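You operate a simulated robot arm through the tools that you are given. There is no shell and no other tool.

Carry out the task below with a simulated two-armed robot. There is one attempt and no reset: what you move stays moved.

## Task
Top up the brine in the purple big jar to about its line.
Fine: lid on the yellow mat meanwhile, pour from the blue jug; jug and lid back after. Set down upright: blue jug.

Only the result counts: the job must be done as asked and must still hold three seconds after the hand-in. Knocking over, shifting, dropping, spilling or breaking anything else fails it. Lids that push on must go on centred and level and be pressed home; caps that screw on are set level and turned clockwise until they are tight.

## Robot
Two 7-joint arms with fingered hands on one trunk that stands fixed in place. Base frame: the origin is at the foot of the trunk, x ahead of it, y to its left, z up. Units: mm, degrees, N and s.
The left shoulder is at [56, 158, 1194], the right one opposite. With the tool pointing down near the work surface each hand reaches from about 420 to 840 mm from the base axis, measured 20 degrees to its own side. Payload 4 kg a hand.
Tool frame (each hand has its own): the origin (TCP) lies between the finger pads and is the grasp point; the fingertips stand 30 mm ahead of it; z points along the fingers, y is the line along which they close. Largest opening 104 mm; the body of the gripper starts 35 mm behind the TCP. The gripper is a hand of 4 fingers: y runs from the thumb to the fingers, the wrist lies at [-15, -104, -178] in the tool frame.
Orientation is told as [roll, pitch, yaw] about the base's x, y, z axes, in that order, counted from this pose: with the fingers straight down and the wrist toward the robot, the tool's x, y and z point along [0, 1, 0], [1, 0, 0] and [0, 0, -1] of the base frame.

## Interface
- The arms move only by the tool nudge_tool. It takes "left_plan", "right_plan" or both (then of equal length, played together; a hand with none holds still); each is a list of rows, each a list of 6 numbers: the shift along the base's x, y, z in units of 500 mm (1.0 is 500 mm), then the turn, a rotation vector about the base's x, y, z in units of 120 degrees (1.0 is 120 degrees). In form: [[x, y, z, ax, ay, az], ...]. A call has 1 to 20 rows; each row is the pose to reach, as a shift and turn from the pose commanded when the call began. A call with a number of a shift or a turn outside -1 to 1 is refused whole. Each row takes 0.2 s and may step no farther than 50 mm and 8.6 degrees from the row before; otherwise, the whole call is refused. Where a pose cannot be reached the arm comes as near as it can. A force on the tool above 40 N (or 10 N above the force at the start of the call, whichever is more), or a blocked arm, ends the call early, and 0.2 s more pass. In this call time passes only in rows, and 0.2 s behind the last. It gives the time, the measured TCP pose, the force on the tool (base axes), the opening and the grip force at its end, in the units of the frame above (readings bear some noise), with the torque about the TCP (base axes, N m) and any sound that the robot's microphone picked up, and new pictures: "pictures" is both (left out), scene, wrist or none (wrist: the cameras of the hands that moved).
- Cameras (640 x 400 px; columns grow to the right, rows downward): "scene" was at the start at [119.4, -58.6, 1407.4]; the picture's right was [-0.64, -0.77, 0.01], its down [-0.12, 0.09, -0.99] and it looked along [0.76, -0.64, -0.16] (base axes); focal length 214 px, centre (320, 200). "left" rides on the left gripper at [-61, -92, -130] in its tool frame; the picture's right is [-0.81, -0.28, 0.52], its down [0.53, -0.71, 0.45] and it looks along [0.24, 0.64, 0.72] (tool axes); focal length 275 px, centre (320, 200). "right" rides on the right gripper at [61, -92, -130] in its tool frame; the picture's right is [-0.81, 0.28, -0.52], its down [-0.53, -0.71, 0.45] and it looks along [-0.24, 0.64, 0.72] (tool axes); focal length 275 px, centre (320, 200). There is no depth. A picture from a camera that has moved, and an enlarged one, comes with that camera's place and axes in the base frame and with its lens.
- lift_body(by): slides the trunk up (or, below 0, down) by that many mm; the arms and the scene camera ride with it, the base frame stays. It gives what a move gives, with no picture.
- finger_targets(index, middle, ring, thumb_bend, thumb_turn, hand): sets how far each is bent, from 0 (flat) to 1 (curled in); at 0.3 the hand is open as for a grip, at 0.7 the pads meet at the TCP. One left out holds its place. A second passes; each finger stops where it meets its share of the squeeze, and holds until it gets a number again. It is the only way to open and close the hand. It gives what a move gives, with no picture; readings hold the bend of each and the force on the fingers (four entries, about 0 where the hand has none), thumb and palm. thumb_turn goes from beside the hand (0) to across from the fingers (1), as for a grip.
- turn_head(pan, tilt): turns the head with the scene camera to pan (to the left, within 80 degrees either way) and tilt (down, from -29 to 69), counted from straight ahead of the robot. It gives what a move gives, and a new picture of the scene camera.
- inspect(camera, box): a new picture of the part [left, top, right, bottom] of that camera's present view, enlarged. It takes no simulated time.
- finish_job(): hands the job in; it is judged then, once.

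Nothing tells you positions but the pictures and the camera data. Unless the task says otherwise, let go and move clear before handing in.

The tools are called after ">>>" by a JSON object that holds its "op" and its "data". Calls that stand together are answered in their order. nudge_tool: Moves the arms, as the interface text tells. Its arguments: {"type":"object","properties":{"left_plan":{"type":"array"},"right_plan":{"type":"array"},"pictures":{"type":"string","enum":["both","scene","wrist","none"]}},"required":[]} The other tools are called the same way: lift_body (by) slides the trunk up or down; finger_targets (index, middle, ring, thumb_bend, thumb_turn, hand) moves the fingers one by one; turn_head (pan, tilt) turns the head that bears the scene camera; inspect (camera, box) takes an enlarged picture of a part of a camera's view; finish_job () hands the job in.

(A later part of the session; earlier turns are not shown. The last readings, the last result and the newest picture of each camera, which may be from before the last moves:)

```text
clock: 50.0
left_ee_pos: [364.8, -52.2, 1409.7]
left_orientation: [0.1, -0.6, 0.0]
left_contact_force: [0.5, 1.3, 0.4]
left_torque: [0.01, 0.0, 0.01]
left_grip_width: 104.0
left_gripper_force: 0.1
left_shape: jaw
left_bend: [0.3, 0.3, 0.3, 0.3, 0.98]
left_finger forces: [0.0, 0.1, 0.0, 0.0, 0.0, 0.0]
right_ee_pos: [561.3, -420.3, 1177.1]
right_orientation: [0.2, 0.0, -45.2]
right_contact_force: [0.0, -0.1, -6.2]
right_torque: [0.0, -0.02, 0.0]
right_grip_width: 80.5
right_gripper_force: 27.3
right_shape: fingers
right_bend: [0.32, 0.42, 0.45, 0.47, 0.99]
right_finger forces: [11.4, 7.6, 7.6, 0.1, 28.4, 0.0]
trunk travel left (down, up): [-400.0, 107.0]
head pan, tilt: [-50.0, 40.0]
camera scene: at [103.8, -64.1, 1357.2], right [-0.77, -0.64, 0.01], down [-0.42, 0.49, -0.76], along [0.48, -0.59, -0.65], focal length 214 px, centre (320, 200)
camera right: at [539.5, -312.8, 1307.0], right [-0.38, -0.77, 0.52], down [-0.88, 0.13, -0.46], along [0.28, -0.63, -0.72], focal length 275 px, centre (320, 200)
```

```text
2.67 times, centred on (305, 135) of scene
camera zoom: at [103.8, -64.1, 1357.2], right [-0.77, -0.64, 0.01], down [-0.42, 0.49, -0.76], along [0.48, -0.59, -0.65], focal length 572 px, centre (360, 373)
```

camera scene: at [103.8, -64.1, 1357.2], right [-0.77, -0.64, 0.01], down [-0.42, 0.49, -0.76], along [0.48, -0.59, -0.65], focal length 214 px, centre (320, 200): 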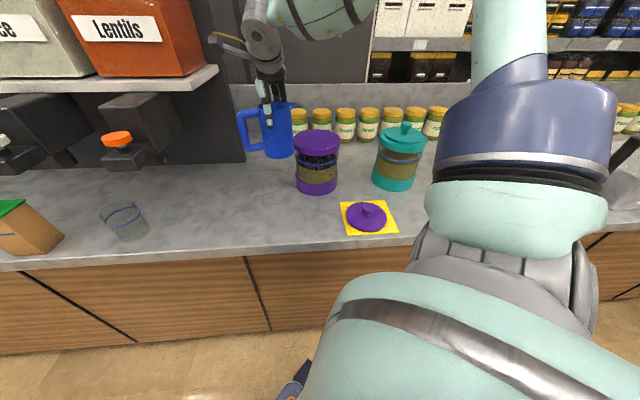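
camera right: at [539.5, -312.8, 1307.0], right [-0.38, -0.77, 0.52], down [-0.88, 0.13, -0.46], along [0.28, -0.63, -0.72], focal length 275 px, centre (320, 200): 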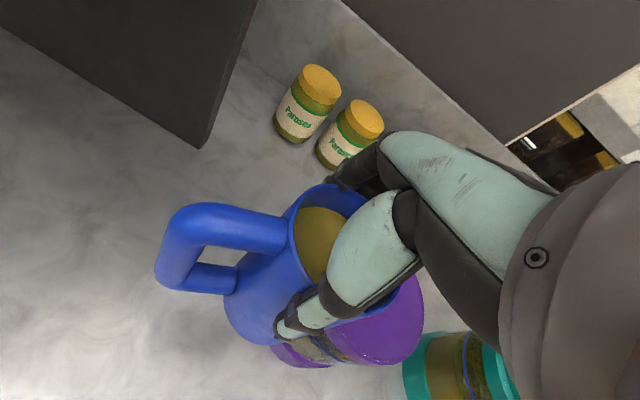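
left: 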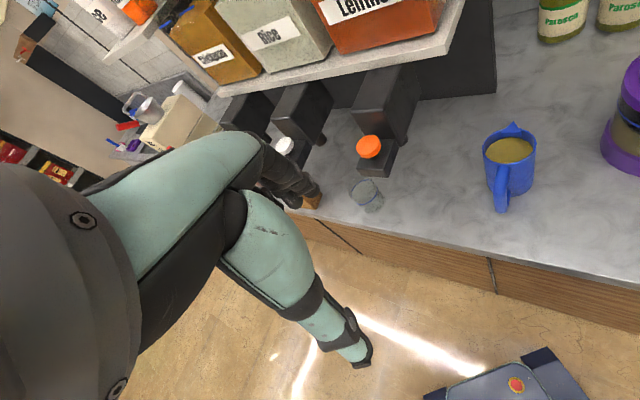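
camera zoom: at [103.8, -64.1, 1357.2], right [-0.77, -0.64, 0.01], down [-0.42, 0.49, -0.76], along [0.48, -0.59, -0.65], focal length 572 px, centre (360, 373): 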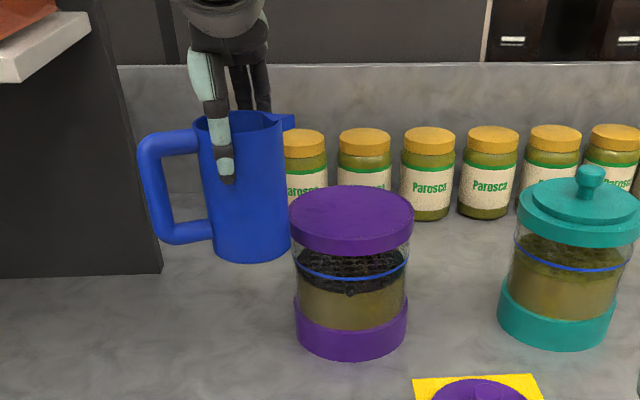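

The jug is level with its spout facing the jar, about 129 mm from the jar's centre. I'll tilt it to about 18°, still below the pour point, while bringing the spout over the mouth.

>>> {"op": "nudge_tool", "data": {"right_plan": [[-0.002, -0.012, -0.002, 0.0305, -0.0136, 0], [-0.004, -0.025, -0.005, 0.061, -0.0272, 0], [-0.006, -0.037, -0.008, 0.099, -0.044, 0], [-0.0086, -0.0486, -0.01, 0.137, -0.061, 0]], "pictures": "both"}}

>>> {"op": "inspect", "data": {"camera": "scene", "box": [250, 80, 350, 200]}}

>>> {"op": "inspect", "data": {"camera": "right", "box": [140, 160, 460, 400]}}

```text
clock: 51.0
left_ee_pos: [363.1, -54.0, 1410.9]
left_orientation: [0.2, -0.7, 0.0]
left_contact_force: [0.5, 0.4, -0.4]
left_torque: [0.0, 0.01, 0.0]
left_grip_width: 103.8
left_gripper_force: 0.2
left_shape: jaw
left_bend: [0.3, 0.3, 0.3, 0.3, 0.98]
left_finger forces: [0.1, 0.0, 0.1, 0.1, 0.1, 0.0]
right_ee_pos: [559.0, -446.5, 1170.9]
right_orientation: [17.2, 6.4, -44.3]
right_contact_force: [0.9, -0.3, -6.6]
right_torque: [-0.1, 0.02, 0.01]
right_grip_width: 80.2
right_gripper_force: 27.3
right_shape: fingers
right_bend: [0.32, 0.42, 0.45, 0.47, 0.99]
right_finger forces: [11.4, 7.7, 8.2, 0.1, 28.0, 0.0]
trunk travel left (down, up): [-400.0, 107.0]
head pan, tilt: [-50.0, 40.0]
camera scene: at [102.9, -65.9, 1357.1], right [-0.77, -0.64, 0.01], down [-0.42, 0.49, -0.76], along [0.48, -0.59, -0.65], focal length 214 px, centre (320, 200)
camera right: at [517.3, -380.3, 1322.5], right [-0.43, -0.87, 0.22], down [-0.82, 0.27, -0.51], along [0.38, -0.4, -0.83], focal length 275 px, centre (320, 200)
```

scene: 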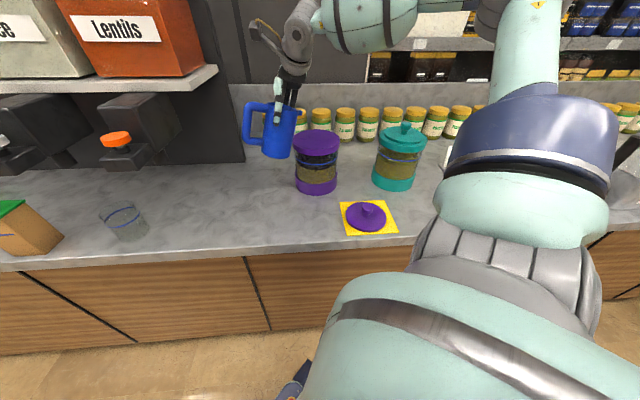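
right: 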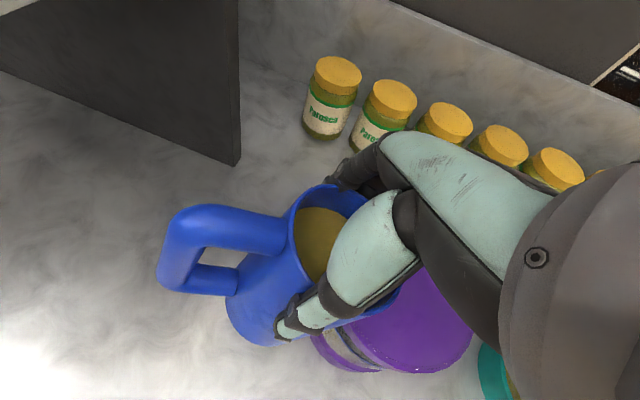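

```text
3.33 times, centred on (300, 140) of scene
camera zoom: at [102.9, -65.9, 1357.1], right [-0.77, -0.64, 0.01], down [-0.42, 0.49, -0.76], along [0.48, -0.59, -0.65], focal length 715 px, centre (387, 400)
```

zoom: 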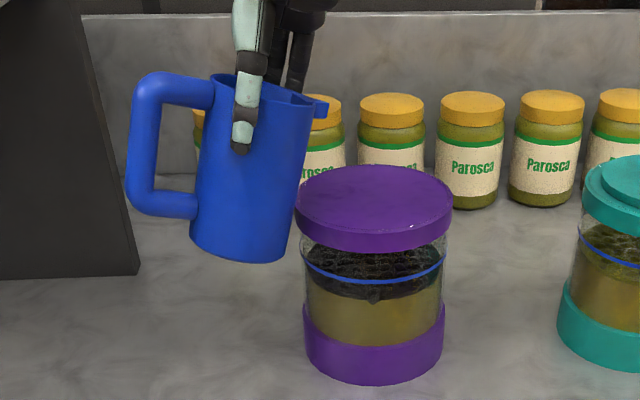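

```text
1.67 times, centred on (300, 280) of right
camera zoom: at [517.3, -380.3, 1322.5], right [-0.43, -0.87, 0.22], down [-0.82, 0.27, -0.51], along [0.38, -0.4, -0.83], focal length 459 px, centre (353, 67)
```

zoom: 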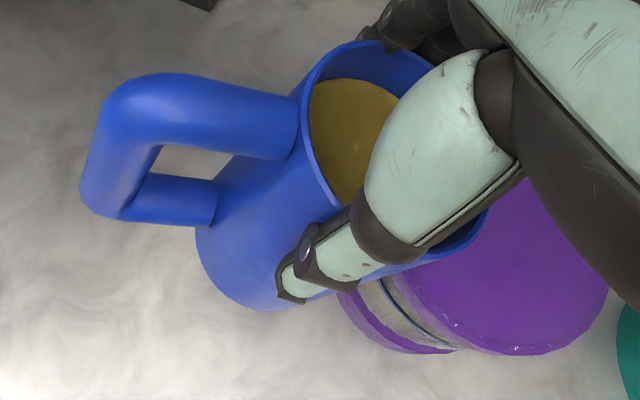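

My geometry matches the picture: the spout is about 40 mm short of the jar centre at z≈1160. Next is about 30° with the spout nearly centred, to start a thin pour.

>>> {"op": "nudge_tool", "data": {"right_plan": [[-0.013, -0.024, -0.001, 0.02, -0.009, 0], [-0.0258, -0.0434, -0.002, 0.0457, -0.0203, 0], [-0.0258, -0.0434, -0.002, 0.0685, -0.0305, 0], [-0.0258, -0.0434, -0.002, 0.0914, -0.0407, 0]], "pictures": "scene"}}

>>> {"op": "inspect", "data": {"camera": "scene", "box": [250, 80, 350, 200]}}

```text
clock: 52.0
left_ee_pos: [364.2, -53.9, 1409.5]
left_orientation: [0.1, -0.7, 0.0]
left_contact_force: [-0.2, -0.8, -0.4]
left_torque: [0.01, 0.0, -0.02]
left_grip_width: 104.2
left_gripper_force: 0.1
left_shape: jaw
left_bend: [0.3, 0.3, 0.3, 0.3, 0.98]
left_finger forces: [0.0, 0.0, 0.0, 0.1, 0.0, 0.0]
right_ee_pos: [547.3, -467.3, 1171.1]
right_orientation: [28.5, 10.3, -42.6]
right_contact_force: [0.2, -0.4, -6.7]
right_torque: [-0.13, 0.01, -0.02]
right_grip_width: 80.3
right_gripper_force: 28.2
right_shape: fingers
right_bend: [0.32, 0.42, 0.45, 0.47, 0.99]
right_finger forces: [11.4, 7.7, 8.8, 0.1, 27.8, 0.0]
trunk travel left (down, up): [-400.0, 107.0]
head pan, tilt: [-50.0, 40.0]
camera scene: at [103.3, -65.4, 1357.1], right [-0.77, -0.64, 0.01], down [-0.42, 0.49, -0.76], along [0.48, -0.59, -0.65], focal length 214 px, centre (320, 200)
```

scene: 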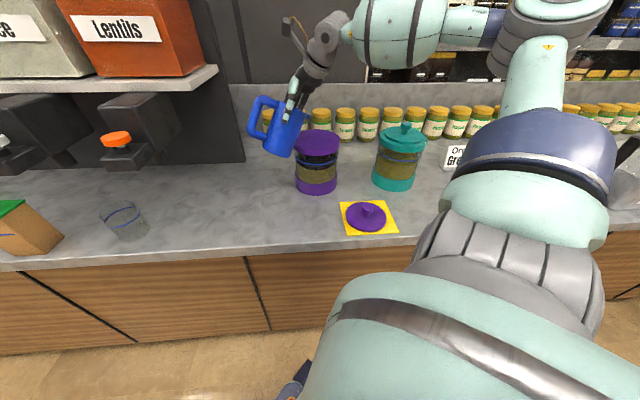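

```text
3.33 times, centred on (300, 140) of scene
camera zoom: at [103.3, -65.4, 1357.1], right [-0.77, -0.64, 0.01], down [-0.42, 0.49, -0.76], along [0.48, -0.59, -0.65], focal length 715 px, centre (387, 400)
```

zoom: 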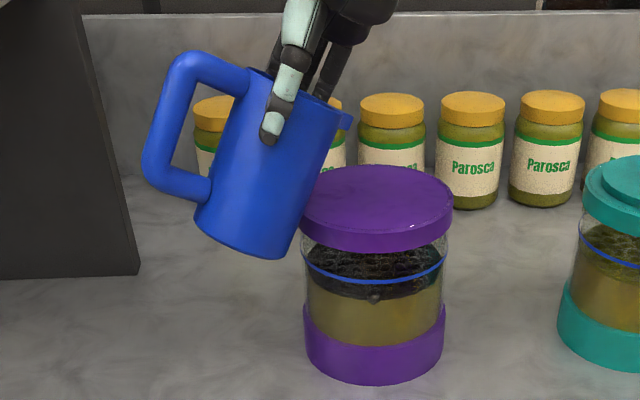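

No flow yet at 30°. I'll tilt a little further.

>>> {"op": "nudge_tool", "data": {"right_plan": [[-0.003, -0.007, 0, 0.0305, -0.0136, 0], [-0.0065, -0.0146, 0, 0.061, -0.0271, 0]], "pictures": "none"}}

>>> {"op": "inspect", "data": {"camera": "scene", "box": [250, 80, 350, 200]}}

```text
clock: 52.5
left_ee_pos: [363.4, -54.4, 1411.1]
left_orientation: [0.1, -0.8, -0.1]
left_contact_force: [0.5, -0.1, -0.4]
left_torque: [0.0, -0.01, 0.02]
left_grip_width: 103.8
left_gripper_force: 0.0
left_shape: jaw
left_bend: [0.3, 0.3, 0.3, 0.3, 0.98]
left_finger forces: [0.1, 0.0, 0.1, 0.0, 0.0, 0.0]
right_ee_pos: [544.5, -474.5, 1172.0]
right_orientation: [36.3, 12.8, -41.0]
right_contact_force: [0.9, 0.5, -6.5]
right_torque: [-0.17, 0.05, -0.01]
right_grip_width: 80.4
right_gripper_force: 28.1
right_shape: fingers
right_bend: [0.32, 0.42, 0.45, 0.47, 0.99]
right_finger forces: [11.3, 7.7, 9.4, 0.0, 27.9, 0.0]
trunk travel left (down, up): [-400.0, 107.0]
head pan, tilt: [-50.0, 40.0]
```

```text
3.33 times, centred on (300, 140) of scene
camera zoom: at [103.1, -66.0, 1357.1], right [-0.77, -0.64, 0.01], down [-0.42, 0.49, -0.76], along [0.48, -0.59, -0.65], focal length 715 px, centre (387, 400)
```

zoom: 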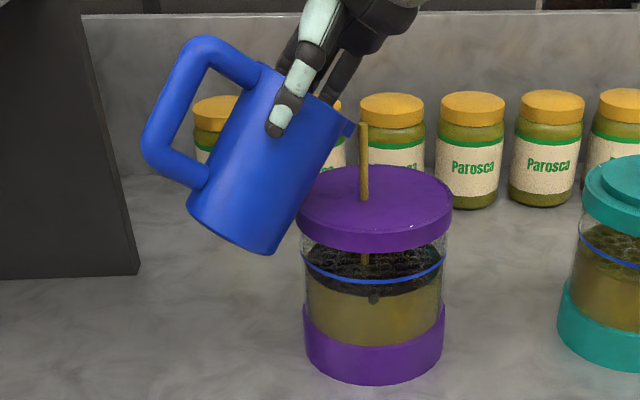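

A stream has started, and it goes straight through into the jar, so the mouth is open to brine. I'll hold here a moment and watch the level.

>>> {"op": "nudge_tool", "data": {"right_plan": [[0, 0, 0, 0, 0, 0], [0, 0, 0, 0, 0, 0], [0, 0, 0, 0, 0, 0]], "pictures": "none"}}

>>> {"op": "inspect", "data": {"camera": "scene", "box": [250, 80, 350, 200]}}

>>> {"op": "inspect", "data": {"camera": "scene", "box": [290, 140, 345, 200]}}

```text
clock: 53.4
left_ee_pos: [363.9, -52.6, 1410.1]
left_orientation: [0.0, -0.5, 0.0]
left_contact_force: [-0.1, 0.8, -0.2]
left_torque: [-0.02, -0.01, -0.02]
left_grip_width: 104.1
left_gripper_force: 0.2
left_shape: jaw
left_bend: [0.3, 0.3, 0.3, 0.3, 0.98]
left_finger forces: [0.0, 0.0, 0.0, 0.0, 0.0, 0.1]
right_ee_pos: [545.5, -472.9, 1171.1]
right_orientation: [36.3, 12.8, -41.1]
right_contact_force: [-0.4, 0.4, -4.4]
right_torque: [-0.18, 0.06, 0.0]
right_grip_width: 80.4
right_gripper_force: 28.1
right_shape: fingers
right_bend: [0.32, 0.42, 0.45, 0.47, 0.99]
right_finger forces: [11.3, 7.7, 9.4, 0.0, 27.8, 0.0]
trunk travel left (down, up): [-400.0, 107.0]
head pan, tilt: [-50.0, 40.0]
```

```text
3.33 times, centred on (300, 140) of scene
camera zoom: at [103.4, -64.3, 1357.2], right [-0.77, -0.64, 0.01], down [-0.42, 0.49, -0.76], along [0.48, -0.59, -0.65], focal length 715 px, centre (387, 400)
```

zoom: 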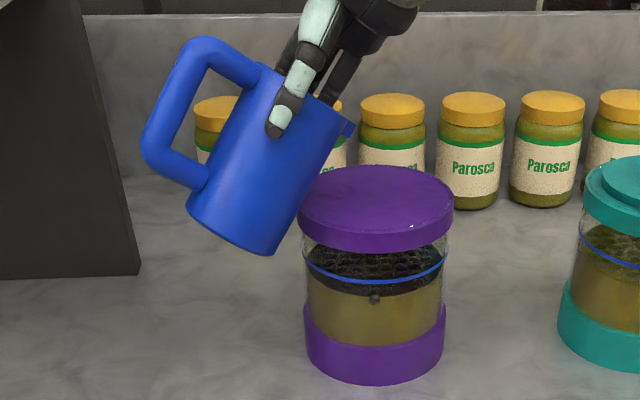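

```text
6.67 times, centred on (318, 170) of scene
camera zoom: at [103.4, -64.3, 1357.2], right [-0.77, -0.64, 0.01], down [-0.42, 0.49, -0.76], along [0.48, -0.59, -0.65], focal length 1430 px, centre (337, 400)
```

zoom: 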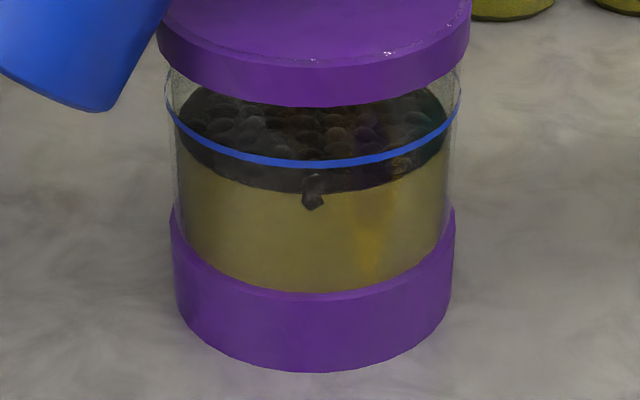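

The flow has stopped at this angle. I'll zoom in on the level to compare it with the line.

>>> {"op": "inspect", "data": {"camera": "scene", "box": [292, 145, 342, 180]}}

>>> {"op": "inspect", "data": {"camera": "scene", "box": [370, 130, 430, 190]}}

>>> {"op": "nudge_tool", "data": {"right_plan": [[0, 0, 0, 0, 0, 0]], "pictures": "none"}}

```text
11.43 times, centred on (317, 162) of scene
camera zoom: at [103.4, -64.3, 1357.2], right [-0.77, -0.64, 0.01], down [-0.42, 0.49, -0.76], along [0.48, -0.59, -0.65], focal length 2451 px, centre (354, 629)
```

zoom: 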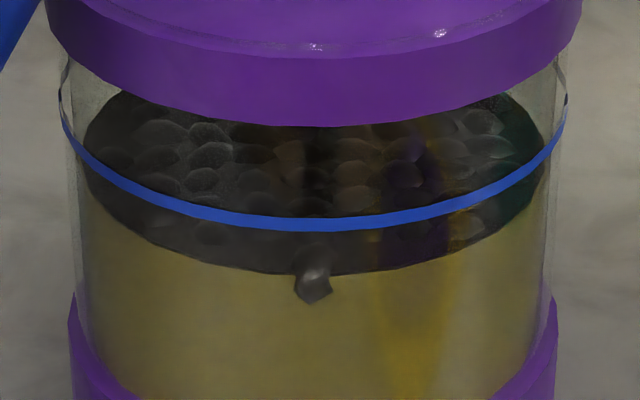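

```text
6.67 times, centred on (400, 160) of scene
camera zoom: at [103.4, -64.3, 1357.2], right [-0.77, -0.64, 0.01], down [-0.42, 0.49, -0.76], along [0.48, -0.59, -0.65], focal length 1430 px, centre (-213, 467)
```

zoom: 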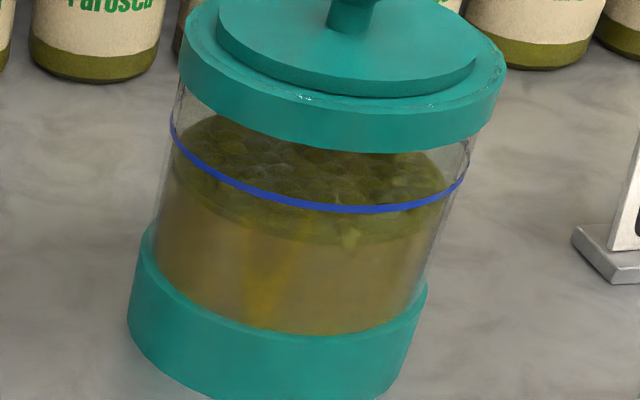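

```text
clock: 53.8
left_ee_pos: [363.4, -53.6, 1409.2]
left_orientation: [0.2, -0.6, 0.0]
left_contact_force: [-1.5, 0.4, -0.1]
left_torque: [0.03, 0.01, 0.01]
left_grip_width: 104.0
left_gripper_force: 0.1
left_shape: jaw
left_bend: [0.3, 0.3, 0.3, 0.3, 0.98]
left_finger forces: [0.0, 0.1, 0.1, 0.1, 0.0, 0.0]
right_ee_pos: [544.5, -473.6, 1172.0]
right_orientation: [36.3, 12.8, -40.9]
right_contact_force: [-0.3, 0.1, -6.3]
right_torque: [-0.19, 0.06, 0.01]
right_grip_width: 80.3
right_gripper_force: 28.1
right_shape: fingers
right_bend: [0.32, 0.42, 0.45, 0.47, 0.99]
right_finger forces: [11.4, 7.6, 9.3, 0.0, 27.8, 0.1]
trunk travel left (down, up): [-400.0, 107.0]
head pan, tilt: [-50.0, 40.0]
```

Weight and level agree that only about 25 ml went in, a 2 mm rise with roughly 19 mm still to go. I'll tilt further in steps, letting each one drain.

>>> {"op": "nudge_tool", "data": {"right_plan": [[-0.0025, -0.0055, -0.006, 0.0305, -0.0136, 0], [-0.005, -0.011, -0.012, 0.061, -0.0271, 0], [-0.005, -0.011, -0.012, 0.061, -0.0271, 0], [-0.005, -0.011, -0.012, 0.061, -0.0271, 0], [-0.005, -0.011, -0.012, 0.061, -0.0271, 0], [-0.005, -0.011, -0.012, 0.061, -0.0271, 0]], "pictures": "none"}}

>>> {"op": "inspect", "data": {"camera": "scene", "box": [250, 80, 350, 200]}}

>>> {"op": "inspect", "data": {"camera": "scene", "box": [292, 145, 342, 180]}}

```text
clock: 55.1
left_ee_pos: [364.1, -51.9, 1411.1]
left_orientation: [0.0, -0.6, 0.0]
left_contact_force: [-0.4, -0.3, -0.5]
left_torque: [0.0, 0.0, 0.03]
left_grip_width: 103.9
left_gripper_force: 0.1
left_shape: jaw
left_bend: [0.3, 0.3, 0.3, 0.3, 0.98]
left_finger forces: [0.0, 0.0, 0.1, 0.0, 0.0, 0.1]
right_ee_pos: [542.6, -478.3, 1165.1]
right_orientation: [44.1, 15.0, -39.1]
right_contact_force: [-0.7, 0.0, -5.7]
right_torque: [-0.23, 0.08, 0.01]
right_grip_width: 79.8
right_gripper_force: 28.7
right_shape: fingers
right_bend: [0.32, 0.42, 0.44, 0.47, 0.99]
right_finger forces: [11.4, 7.8, 9.5, 0.0, 27.6, 0.0]
trunk travel left (down, up): [-400.0, 107.0]
head pan, tilt: [-50.0, 40.0]
```

```text
3.33 times, centred on (300, 140) of scene
camera zoom: at [103.4, -64.4, 1357.2], right [-0.77, -0.64, 0.01], down [-0.42, 0.49, -0.76], along [0.48, -0.59, -0.65], focal length 715 px, centre (387, 400)
```

zoom: 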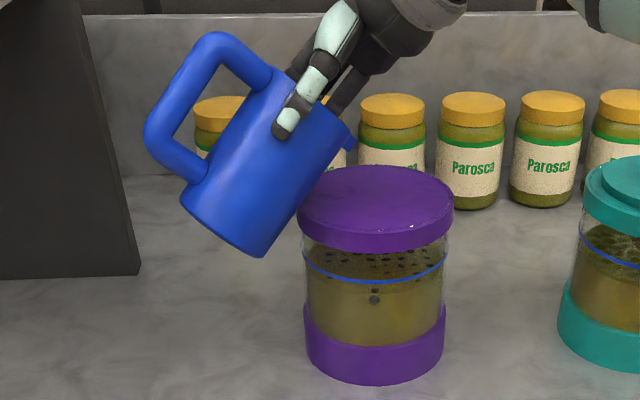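

```text
11.43 times, centred on (317, 162) of scene
camera zoom: at [103.4, -64.4, 1357.2], right [-0.77, -0.64, 0.01], down [-0.42, 0.49, -0.76], along [0.48, -0.59, -0.65], focal length 2451 px, centre (354, 629)
```

zoom: 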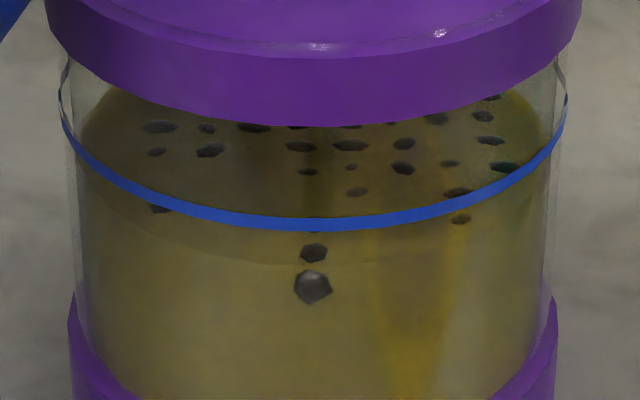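

The level is now about 16 mm below the line and the olives are nearly covered. I'll continue.

>>> {"op": "nudge_tool", "data": {"right_plan": [[-0.0025, -0.006, -0.005, 0.0305, -0.0136, 0], [-0.005, -0.012, -0.01, 0.061, -0.0271, 0], [-0.005, -0.012, -0.01, 0.061, -0.0271, 0], [-0.005, -0.012, -0.01, 0.061, -0.0271, 0], [-0.005, -0.012, -0.01, 0.061, -0.0271, 0], [-0.005, -0.012, -0.01, 0.061, -0.0271, 0]], "pictures": "none"}}

>>> {"op": "inspect", "data": {"camera": "scene", "box": [250, 80, 350, 200]}}

>>> {"op": "inspect", "data": {"camera": "scene", "box": [292, 145, 342, 180]}}

```text
clock: 56.5
left_ee_pos: [363.9, -51.7, 1410.9]
left_orientation: [0.1, -0.6, 0.0]
left_contact_force: [1.0, 0.3, 0.3]
left_torque: [-0.01, 0.03, 0.03]
left_grip_width: 103.8
left_gripper_force: 0.1
left_shape: jaw
left_bend: [0.3, 0.3, 0.3, 0.3, 0.98]
left_finger forces: [0.0, 0.0, 0.1, 0.0, 0.1, 0.0]
right_ee_pos: [542.7, -484.7, 1161.3]
right_orientation: [52.2, 17.0, -36.9]
right_contact_force: [0.8, -0.1, -6.7]
right_torque: [-0.26, 0.09, 0.0]
right_grip_width: 80.0
right_gripper_force: 28.3
right_shape: fingers
right_bend: [0.32, 0.42, 0.44, 0.47, 0.99]
right_finger forces: [11.4, 8.0, 9.5, 0.0, 27.5, 0.0]
trunk travel left (down, up): [-400.0, 107.0]
head pan, tilt: [-50.0, 40.0]
```

```text
3.33 times, centred on (300, 140) of scene
camera zoom: at [103.4, -64.4, 1357.2], right [-0.77, -0.64, 0.01], down [-0.42, 0.49, -0.76], along [0.48, -0.59, -0.65], focal length 715 px, centre (387, 400)
```

zoom: 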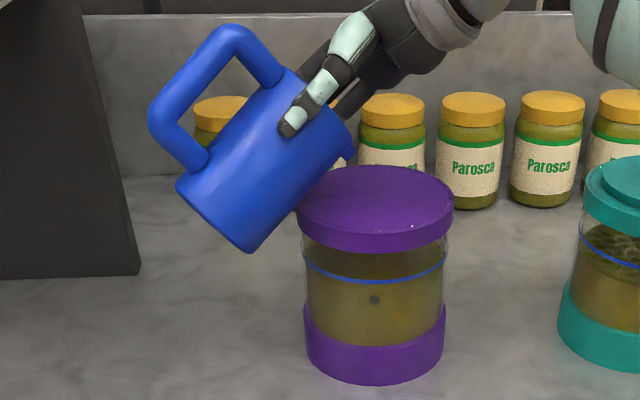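

```text
11.43 times, centred on (317, 162) of scene
camera zoom: at [103.4, -64.4, 1357.2], right [-0.77, -0.64, 0.01], down [-0.42, 0.49, -0.76], along [0.48, -0.59, -0.65], focal length 2451 px, centre (354, 629)
```

zoom: 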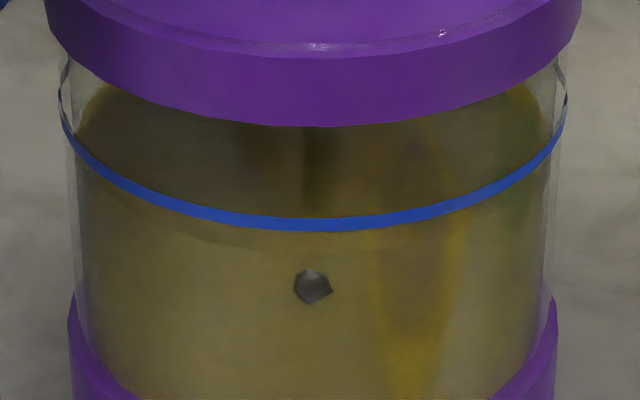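

About 10 mm remain. I'll tilt one more step.

>>> {"op": "nudge_tool", "data": {"right_plan": [[-0.0055, -0.0052, -0.004, 0.0305, -0.0136, 0], [-0.011, -0.0104, -0.008, 0.061, -0.0271, 0], [-0.011, -0.0104, -0.008, 0.061, -0.0271, 0], [-0.011, -0.0104, -0.008, 0.061, -0.0271, 0], [-0.011, -0.0104, -0.008, 0.061, -0.0271, 0], [-0.011, -0.0104, -0.008, 0.061, -0.0271, 0]], "pictures": "none"}}

>>> {"op": "inspect", "data": {"camera": "scene", "box": [250, 80, 350, 200]}}

>>> {"op": "inspect", "data": {"camera": "scene", "box": [292, 145, 342, 180]}}

```text
clock: 58.0
left_ee_pos: [363.8, -52.5, 1410.2]
left_orientation: [0.0, -0.7, -0.1]
left_contact_force: [0.7, -0.6, -0.1]
left_torque: [0.01, -0.03, -0.04]
left_grip_width: 103.9
left_gripper_force: 0.1
left_shape: jaw
left_bend: [0.3, 0.3, 0.3, 0.3, 0.98]
left_finger forces: [0.0, 0.0, 0.0, 0.0, 0.1, 0.1]
right_ee_pos: [537.2, -493.2, 1158.6]
right_orientation: [60.3, 18.7, -34.9]
right_contact_force: [1.0, 0.3, -6.7]
right_torque: [-0.29, 0.09, 0.01]
right_grip_width: 80.1
right_gripper_force: 28.3
right_shape: fingers
right_bend: [0.33, 0.42, 0.44, 0.47, 0.99]
right_finger forces: [11.5, 7.9, 9.8, 0.0, 27.3, 0.0]
trunk travel left (down, up): [-400.0, 107.0]
head pan, tilt: [-50.0, 40.0]
```

```text
3.33 times, centred on (300, 140) of scene
camera zoom: at [103.2, -64.3, 1357.2], right [-0.77, -0.64, 0.01], down [-0.42, 0.49, -0.76], along [0.48, -0.59, -0.65], focal length 715 px, centre (387, 400)
```

zoom: 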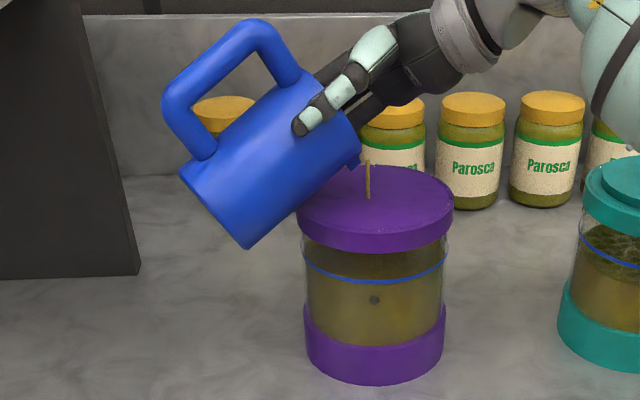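

```text
11.43 times, centred on (317, 162) of scene
camera zoom: at [103.2, -64.3, 1357.2], right [-0.77, -0.64, 0.01], down [-0.42, 0.49, -0.76], along [0.48, -0.59, -0.65], focal length 2451 px, centre (354, 629)
```

zoom: 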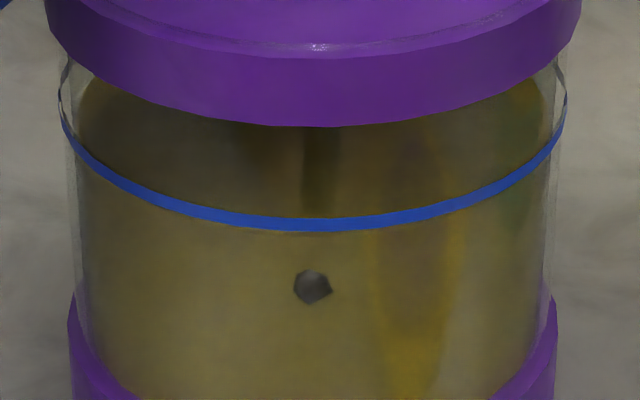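

The surface edge is almost at the line in this view. I'll zoom more finely at the front and sides.

>>> {"op": "inspect", "data": {"camera": "scene", "box": [296, 150, 316, 166]}}

>>> {"op": "inspect", "data": {"camera": "scene", "box": [308, 156, 328, 170]}}

>>> {"op": "inspect", "data": {"camera": "right", "box": [100, 100, 500, 400]}}

```text
16.00 times, centred on (306, 158) of scene
camera zoom: at [103.2, -64.3, 1357.2], right [-0.77, -0.64, 0.01], down [-0.42, 0.49, -0.76], along [0.48, -0.59, -0.65], focal length 3432 px, centre (544, 872)
```

zoom: 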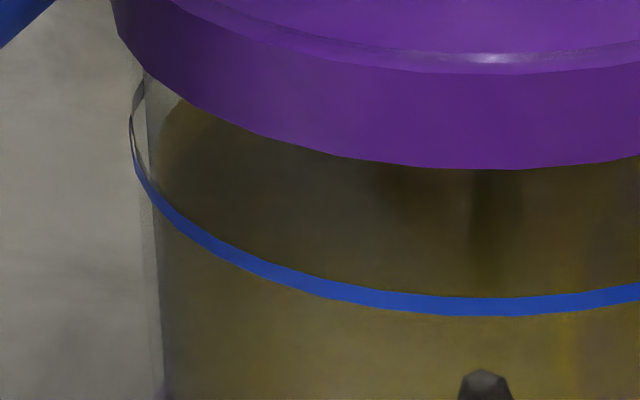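

```text
16.00 times, centred on (318, 163) of scene
camera zoom: at [103.2, -64.3, 1357.2], right [-0.77, -0.64, 0.01], down [-0.42, 0.49, -0.76], along [0.48, -0.59, -0.65], focal length 3432 px, centre (352, 792)
```

zoom: 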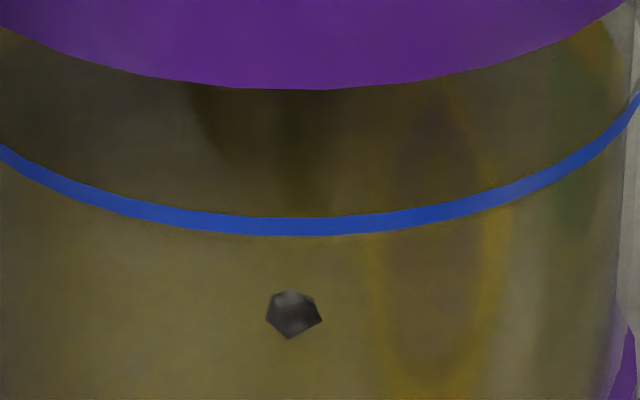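

```text
1.33 times, centred on (300, 250) of right
camera zoom: at [447.8, -534.4, 1297.8], right [-0.39, -0.76, -0.51], down [-0.66, 0.62, -0.42], along [0.64, 0.17, -0.75], focal length 367 px, centre (347, 133)
```

zoom: 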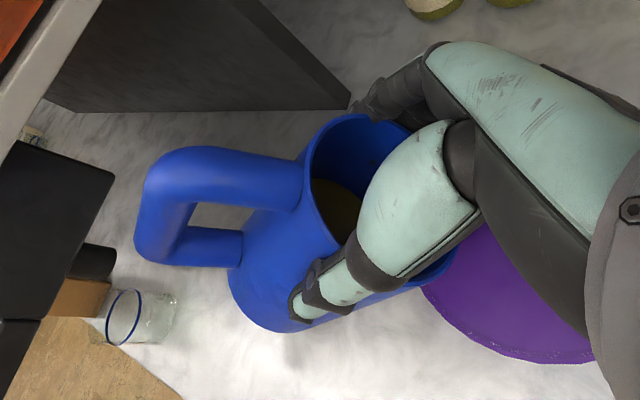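

By my geometry the brine is at z≈1014 and the line at z≈1021, so about 7 mm short. I'll add 5° of tilt and let it drain.

>>> {"op": "nudge_tool", "data": {"right_plan": [[-0.003, -0.0074, 0, 0.0381, -0.017, 0], [-0.003, -0.0074, 0, 0.0381, -0.017, 0], [-0.003, -0.0074, 0, 0.0381, -0.017, 0], [-0.003, -0.0074, 0, 0.0381, -0.017, 0], [-0.003, -0.0074, 0, 0.0381, -0.017, 0]], "pictures": "none"}}

>>> {"op": "inspect", "data": {"camera": "scene", "box": [250, 80, 350, 200]}}

>>> {"op": "inspect", "data": {"camera": "scene", "box": [308, 156, 328, 170]}}

>>> {"op": "inspect", "data": {"camera": "scene", "box": [296, 150, 316, 166]}}

```text
clock: 59.1
left_ee_pos: [364.9, -52.4, 1409.3]
left_orientation: [0.1, -0.7, 0.0]
left_contact_force: [-0.4, 0.0, -0.2]
left_torque: [-0.01, 0.03, 0.0]
left_grip_width: 104.0
left_gripper_force: 0.1
left_shape: jaw
left_bend: [0.3, 0.3, 0.3, 0.3, 0.98]
left_finger forces: [0.0, 0.0, 0.0, 0.1, 0.0, 0.0]
right_ee_pos: [533.7, -494.6, 1158.7]
right_orientation: [65.7, 19.5, -33.0]
right_contact_force: [0.5, -0.7, -6.5]
right_torque: [-0.3, 0.06, 0.01]
right_grip_width: 80.0
right_gripper_force: 28.9
right_shape: fingers
right_bend: [0.33, 0.42, 0.44, 0.47, 0.99]
right_finger forces: [11.5, 7.9, 9.8, 0.1, 27.2, 0.1]
trunk travel left (down, up): [-400.0, 107.0]
head pan, tilt: [-50.0, 40.0]
```

```text
3.33 times, centred on (300, 140) of scene
camera zoom: at [103.3, -64.5, 1357.2], right [-0.77, -0.64, 0.01], down [-0.42, 0.49, -0.76], along [0.48, -0.59, -0.65], focal length 715 px, centre (387, 400)
```

zoom: 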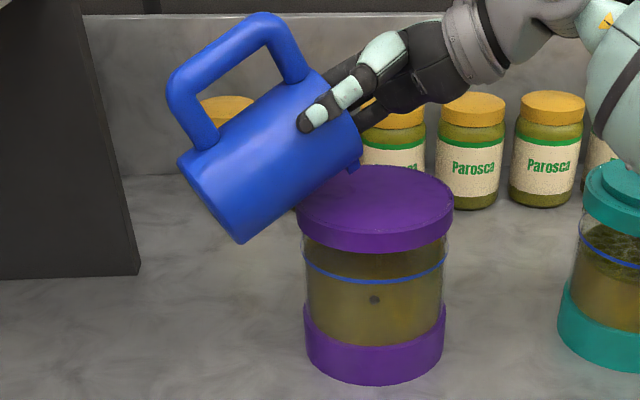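

```text
16.00 times, centred on (318, 163) of scene
camera zoom: at [103.3, -64.5, 1357.2], right [-0.77, -0.64, 0.01], down [-0.42, 0.49, -0.76], along [0.48, -0.59, -0.65], focal length 3432 px, centre (352, 792)
```

zoom: 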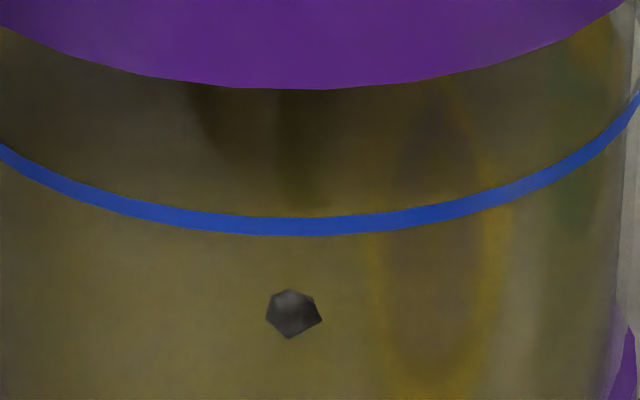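

```text
16.00 times, centred on (306, 158) of scene
camera zoom: at [103.3, -64.5, 1357.2], right [-0.77, -0.64, 0.01], down [-0.42, 0.49, -0.76], along [0.48, -0.59, -0.65], focal length 3432 px, centre (544, 872)
```

zoom: 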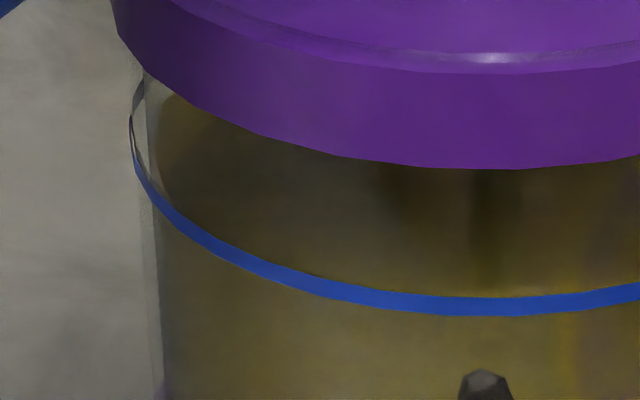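

>>> {"op": "inspect", "data": {"camera": "scene", "box": [312, 157, 322, 164]}}

>>> {"op": "inspect", "data": {"camera": "scene", "box": [322, 155, 334, 163]}}

>>> {"op": "inspect", "data": {"camera": "scene", "box": [300, 153, 312, 161]}}

```text
16.00 times, centred on (317, 160) of scene
camera zoom: at [103.3, -64.5, 1357.2], right [-0.77, -0.64, 0.01], down [-0.42, 0.49, -0.76], along [0.48, -0.59, -0.65], focal length 3432 px, centre (368, 832)
```

zoom: 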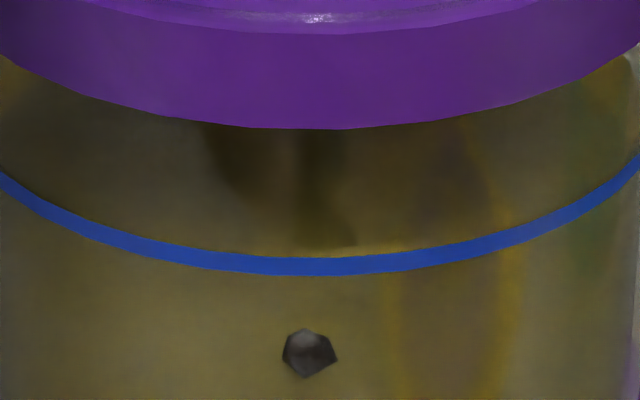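

```text
16.00 times, centred on (328, 159) of scene
camera zoom: at [103.3, -64.5, 1357.2], right [-0.77, -0.64, 0.01], down [-0.42, 0.49, -0.76], along [0.48, -0.59, -0.65], focal length 3432 px, centre (192, 856)
```

zoom: 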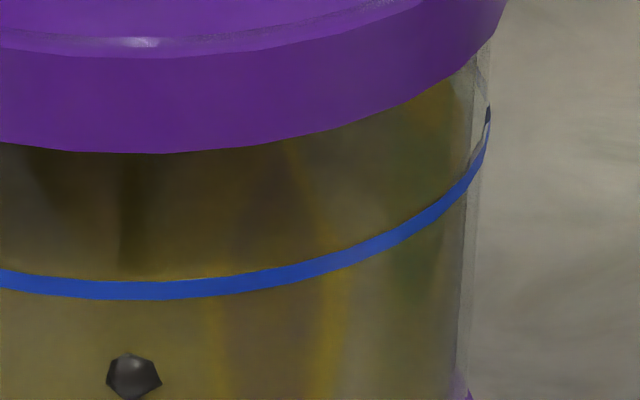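

```text
16.00 times, centred on (306, 157) of scene
camera zoom: at [103.3, -64.5, 1357.2], right [-0.77, -0.64, 0.01], down [-0.42, 0.49, -0.76], along [0.48, -0.59, -0.65], focal length 3432 px, centre (544, 888)
```

zoom: 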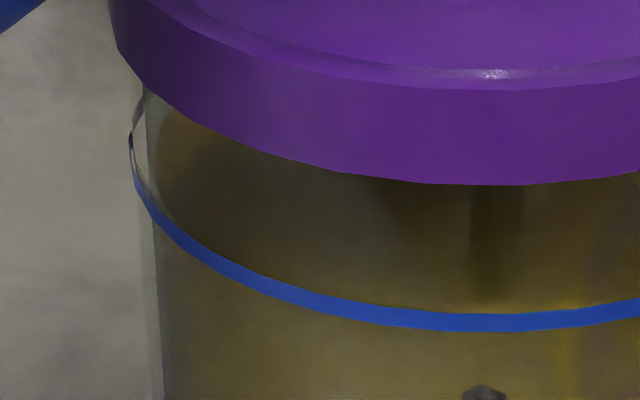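

The surface front edge is now at z≈1020, matching the line at about 1021, and the stream has stopped. I'll swing the jug back upright while backing away from the jar.

>>> {"op": "nudge_tool", "data": {"right_plan": [[0.0065, 0.0146, 0.005, -0.051, 0.0227, 0], [0.013, 0.0292, 0.01, -0.102, 0.0454, 0], [0.0195, 0.0438, 0.015, -0.153, 0.0681, 0], [0.026, 0.0584, 0.02, -0.204, 0.0908, 0], [0.0325, 0.073, 0.025, -0.255, 0.1135, 0], [0.039, 0.0876, 0.03, -0.306, 0.1362, 0], [0.0455, 0.1022, 0.035, -0.357, 0.1589, 0], [0.052, 0.1168, 0.04, -0.408, 0.1816, 0], [0.0585, 0.1314, 0.045, -0.459, 0.2043, 0], [0.065, 0.146, 0.05, -0.51, 0.2272, 0]], "pictures": "both"}}

>>> {"op": "inspect", "data": {"camera": "scene", "box": [240, 60, 370, 210]}}

>>> {"op": "inspect", "data": {"camera": "scene", "box": [292, 145, 342, 180]}}

```text
clock: 61.4
left_ee_pos: [365.6, -52.5, 1409.5]
left_orientation: [0.0, -0.6, 0.1]
left_contact_force: [-0.3, -0.2, 0.2]
left_torque: [-0.01, 0.01, 0.01]
left_grip_width: 103.9
left_gripper_force: 0.1
left_shape: jaw
left_bend: [0.3, 0.3, 0.3, 0.3, 0.98]
left_finger forces: [0.1, 0.0, 0.1, 0.0, 0.0, 0.0]
right_ee_pos: [564.2, -420.7, 1182.6]
right_orientation: [-0.1, -0.2, -45.1]
right_contact_force: [0.6, 0.1, -6.7]
right_torque: [0.02, -0.01, 0.0]
right_grip_width: 79.4
right_gripper_force: 26.4
right_shape: fingers
right_bend: [0.33, 0.43, 0.45, 0.48, 0.99]
right_finger forces: [11.0, 7.3, 8.4, 0.0, 25.7, 0.0]
trunk travel left (down, up): [-400.0, 107.0]
head pan, tilt: [-50.0, 40.0]
camera scene: at [104.4, -63.7, 1357.1], right [-0.77, -0.64, 0.01], down [-0.42, 0.49, -0.76], along [0.48, -0.59, -0.65], focal length 214 px, centre (320, 200)
camera right: at [540.8, -312.3, 1311.3], right [-0.38, -0.76, 0.52], down [-0.88, 0.13, -0.46], along [0.28, -0.63, -0.72], focal length 275 px, centre (320, 200)
```

scene: 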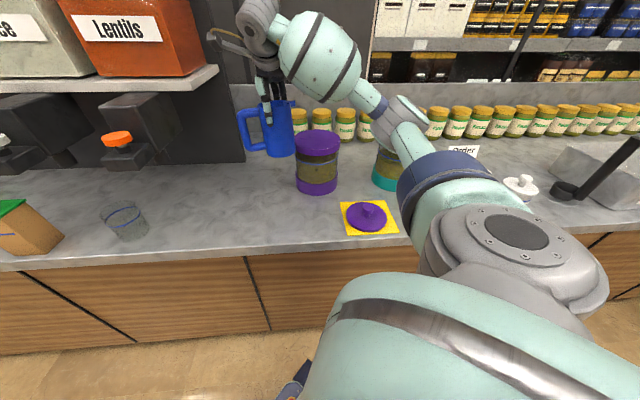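
right: 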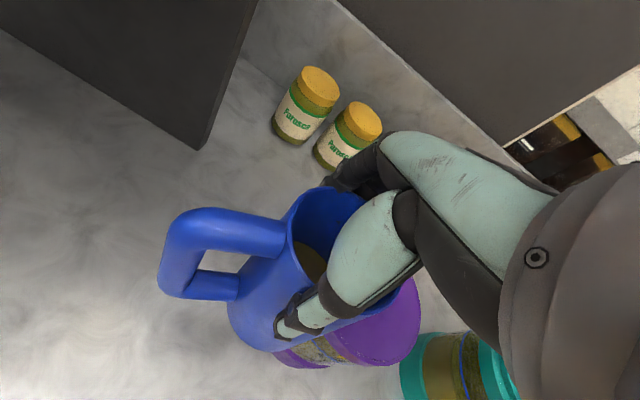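

```text
2.67 times, centred on (305, 135) of scene
camera zoom: at [104.4, -63.7, 1357.1], right [-0.77, -0.64, 0.01], down [-0.42, 0.49, -0.76], along [0.48, -0.59, -0.65], focal length 572 px, centre (360, 373)
```

zoom: 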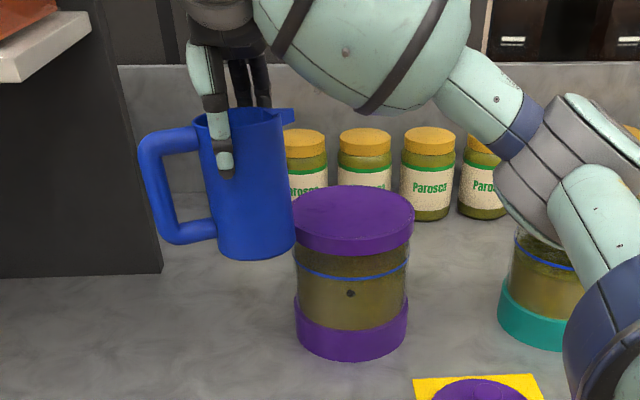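

```text
11.43 times, centred on (317, 162) of scene
camera zoom: at [104.4, -63.7, 1357.1], right [-0.77, -0.64, 0.01], down [-0.42, 0.49, -0.76], along [0.48, -0.59, -0.65], focal length 2451 px, centre (354, 629)
```

zoom: 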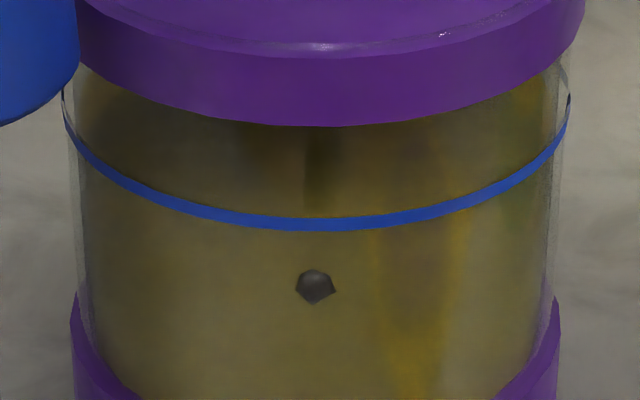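

The jug is upright again with no slip, and the level sits at the line. Now I'll retrace the path back to the jug's original spot.

>>> {"op": "nudge_tool", "data": {"right_plan": [[0.004, 0.01, 0, 0, 0, 0.045], [0.008, 0.02, 0, 0, 0, 0.09], [0.012, 0.035, 0, 0, 0, 0.135], [0.016, 0.055, 0, 0, 0, 0.18], [0.02, 0.075, 0, 0, 0, 0.225], [0.024, 0.095, 0, 0, 0, 0.27], [0.028, 0.115, 0, 0, 0, 0.315], [0.032, 0.135, 0, 0, 0, 0.36], [0.036, 0.155, 0, 0, 0, 0.405], [0.04, 0.17, 0, 0, 0, 0.45], [0.043, 0.185, 0, 0, 0, 0.495], [0.045, 0.195, 0, 0, 0, 0.54], [0.045, 0.2024, 0, 0, 0, 0.574]], "pictures": "both"}}

```text
clock: 64.2
left_ee_pos: [364.7, -51.9, 1410.7]
left_orientation: [0.1, -0.6, 0.0]
left_contact_force: [-0.6, -0.6, 0.2]
left_torque: [0.02, 0.01, 0.0]
left_grip_width: 104.0
left_gripper_force: 0.0
left_shape: jaw
left_bend: [0.3, 0.3, 0.3, 0.3, 0.98]
left_finger forces: [0.0, 0.0, 0.0, 0.0, 0.1, 0.0]
right_ee_pos: [583.9, -318.2, 1181.1]
right_orientation: [0.2, 0.1, 23.8]
right_contact_force: [0.5, 1.0, -7.0]
right_torque: [0.02, -0.01, 0.0]
right_grip_width: 79.8
right_gripper_force: 26.0
right_shape: fingers
right_bend: [0.33, 0.43, 0.45, 0.48, 0.99]
right_finger forces: [11.1, 7.3, 8.3, 0.0, 25.4, 0.1]
trunk travel left (down, up): [-400.0, 107.0]
head pan, tilt: [-50.0, 40.0]
camera scene: at [103.8, -64.4, 1357.1], right [-0.77, -0.64, 0.01], down [-0.42, 0.49, -0.76], along [0.48, -0.59, -0.65], focal length 214 px, centre (320, 200)
camera right: at [475.1, -301.5, 1311.7], right [0.58, -0.63, 0.51], down [-0.44, -0.77, -0.46], along [0.69, 0.04, -0.73], focal length 275 px, centre (320, 200)
```

scene: 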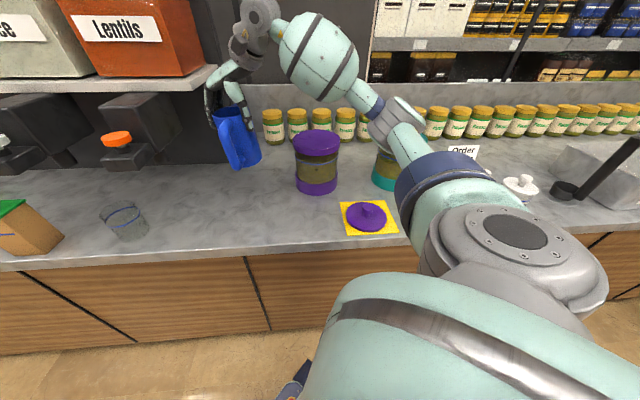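
right: 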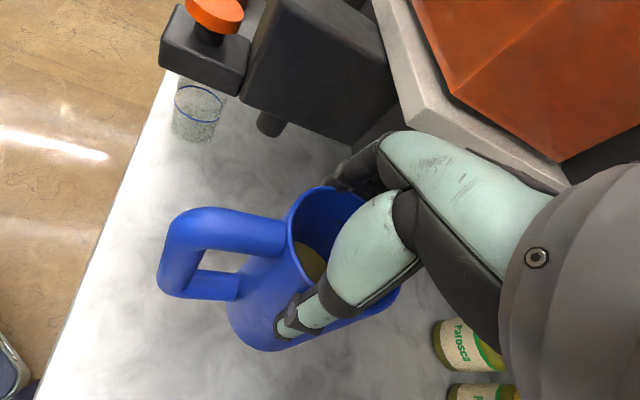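

The elbow is well clear of the teal jar. I'll lower the jug to just above the counter.

>>> {"op": "nudge_tool", "data": {"right_plan": [[0.002, -0.001, -0.05, 0, 0, 0], [0.004, -0.002, -0.1, 0, 0, 0], [0.005, -0.002, -0.15, 0, 0, 0], [0.005, -0.002, -0.2, 0, 0, 0], [0.005, -0.002, -0.25, 0, 0, 0], [0.005, -0.002, -0.28, 0, 0, 0], [0.005, -0.002, -0.296, 0, 0, 0]], "pictures": "none"}}

>>> {"op": "inspect", "data": {"camera": "scene", "box": [210, 110, 290, 220]}}

```text
clock: 65.8
left_ee_pos: [364.7, -52.4, 1411.4]
left_orientation: [0.1, -0.6, -0.1]
left_contact_force: [0.5, -0.9, 1.1]
left_torque: [-0.01, 0.03, -0.01]
left_grip_width: 104.1
left_gripper_force: 0.1
left_shape: jaw
left_bend: [0.3, 0.3, 0.3, 0.3, 0.98]
left_finger forces: [0.1, 0.0, 0.0, 0.0, 0.0, 0.0]
right_ee_pos: [586.9, -321.9, 1033.9]
right_orientation: [0.2, 0.0, 23.8]
right_contact_force: [0.0, -0.6, -6.4]
right_torque: [0.03, 0.0, -0.02]
right_grip_width: 79.7
right_gripper_force: 25.5
right_shape: fingers
right_bend: [0.33, 0.43, 0.45, 0.48, 0.99]
right_finger forces: [10.7, 7.2, 8.2, 0.0, 25.1, 0.0]
trunk travel left (down, up): [-400.0, 107.0]
head pan, tilt: [-50.0, 40.0]
```

```text
3.64 times, centred on (250, 165) of scene
camera zoom: at [103.5, -64.8, 1357.1], right [-0.77, -0.64, 0.01], down [-0.42, 0.49, -0.76], along [0.48, -0.59, -0.65], focal length 780 px, centre (574, 327)
```

zoom: 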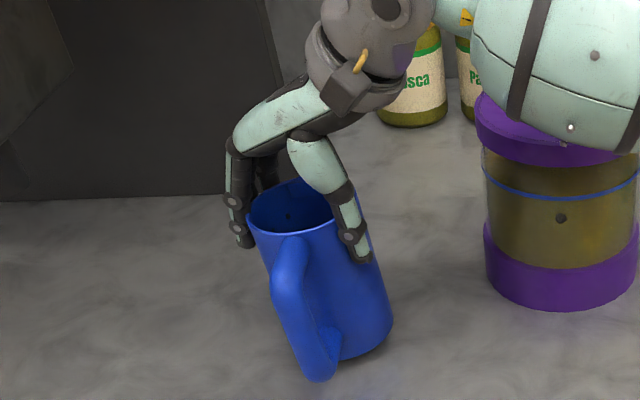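

Jug is just above the counter. I'll lower it in small steps until it touches.

>>> {"op": "nudge_tool", "data": {"right_plan": [[0, 0, -0.006, 0, 0, 0], [0, 0, -0.012, 0, 0, 0], [0, 0, -0.018, 0, 0, 0], [0, 0, -0.022, 0, 0, 0]], "pictures": "none"}}

>>> {"op": "inspect", "data": {"camera": "scene", "box": [210, 110, 290, 220]}}

```text
clock: 66.8
left_ee_pos: [363.0, -52.3, 1411.6]
left_orientation: [0.1, -0.6, 0.1]
left_contact_force: [1.0, 0.8, 0.8]
left_torque: [0.02, -0.01, 0.0]
left_grip_width: 103.8
left_gripper_force: 0.0
left_shape: jaw
left_bend: [0.3, 0.3, 0.3, 0.3, 0.98]
left_finger forces: [0.0, 0.0, 0.1, 0.0, 0.1, 0.0]
right_ee_pos: [585.2, -320.3, 1025.5]
right_orientation: [0.1, -0.3, 23.7]
right_contact_force: [0.0, -0.9, 4.0]
right_torque: [0.03, -0.26, -0.02]
right_grip_width: 79.8
right_gripper_force: 26.7
right_shape: fingers
right_bend: [0.33, 0.43, 0.45, 0.48, 0.99]
right_finger forces: [10.9, 7.4, 8.7, 0.0, 26.3, 0.0]
trunk travel left (down, up): [-400.0, 107.0]
head pan, tilt: [-50.0, 40.0]
```

```text
3.64 times, centred on (250, 165) of scene
camera zoom: at [101.9, -64.2, 1357.4], right [-0.77, -0.64, 0.01], down [-0.42, 0.49, -0.76], along [0.48, -0.59, -0.65], focal length 780 px, centre (574, 327)
```

zoom: 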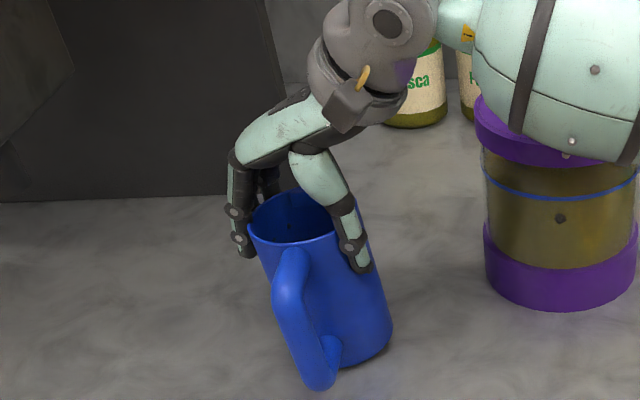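

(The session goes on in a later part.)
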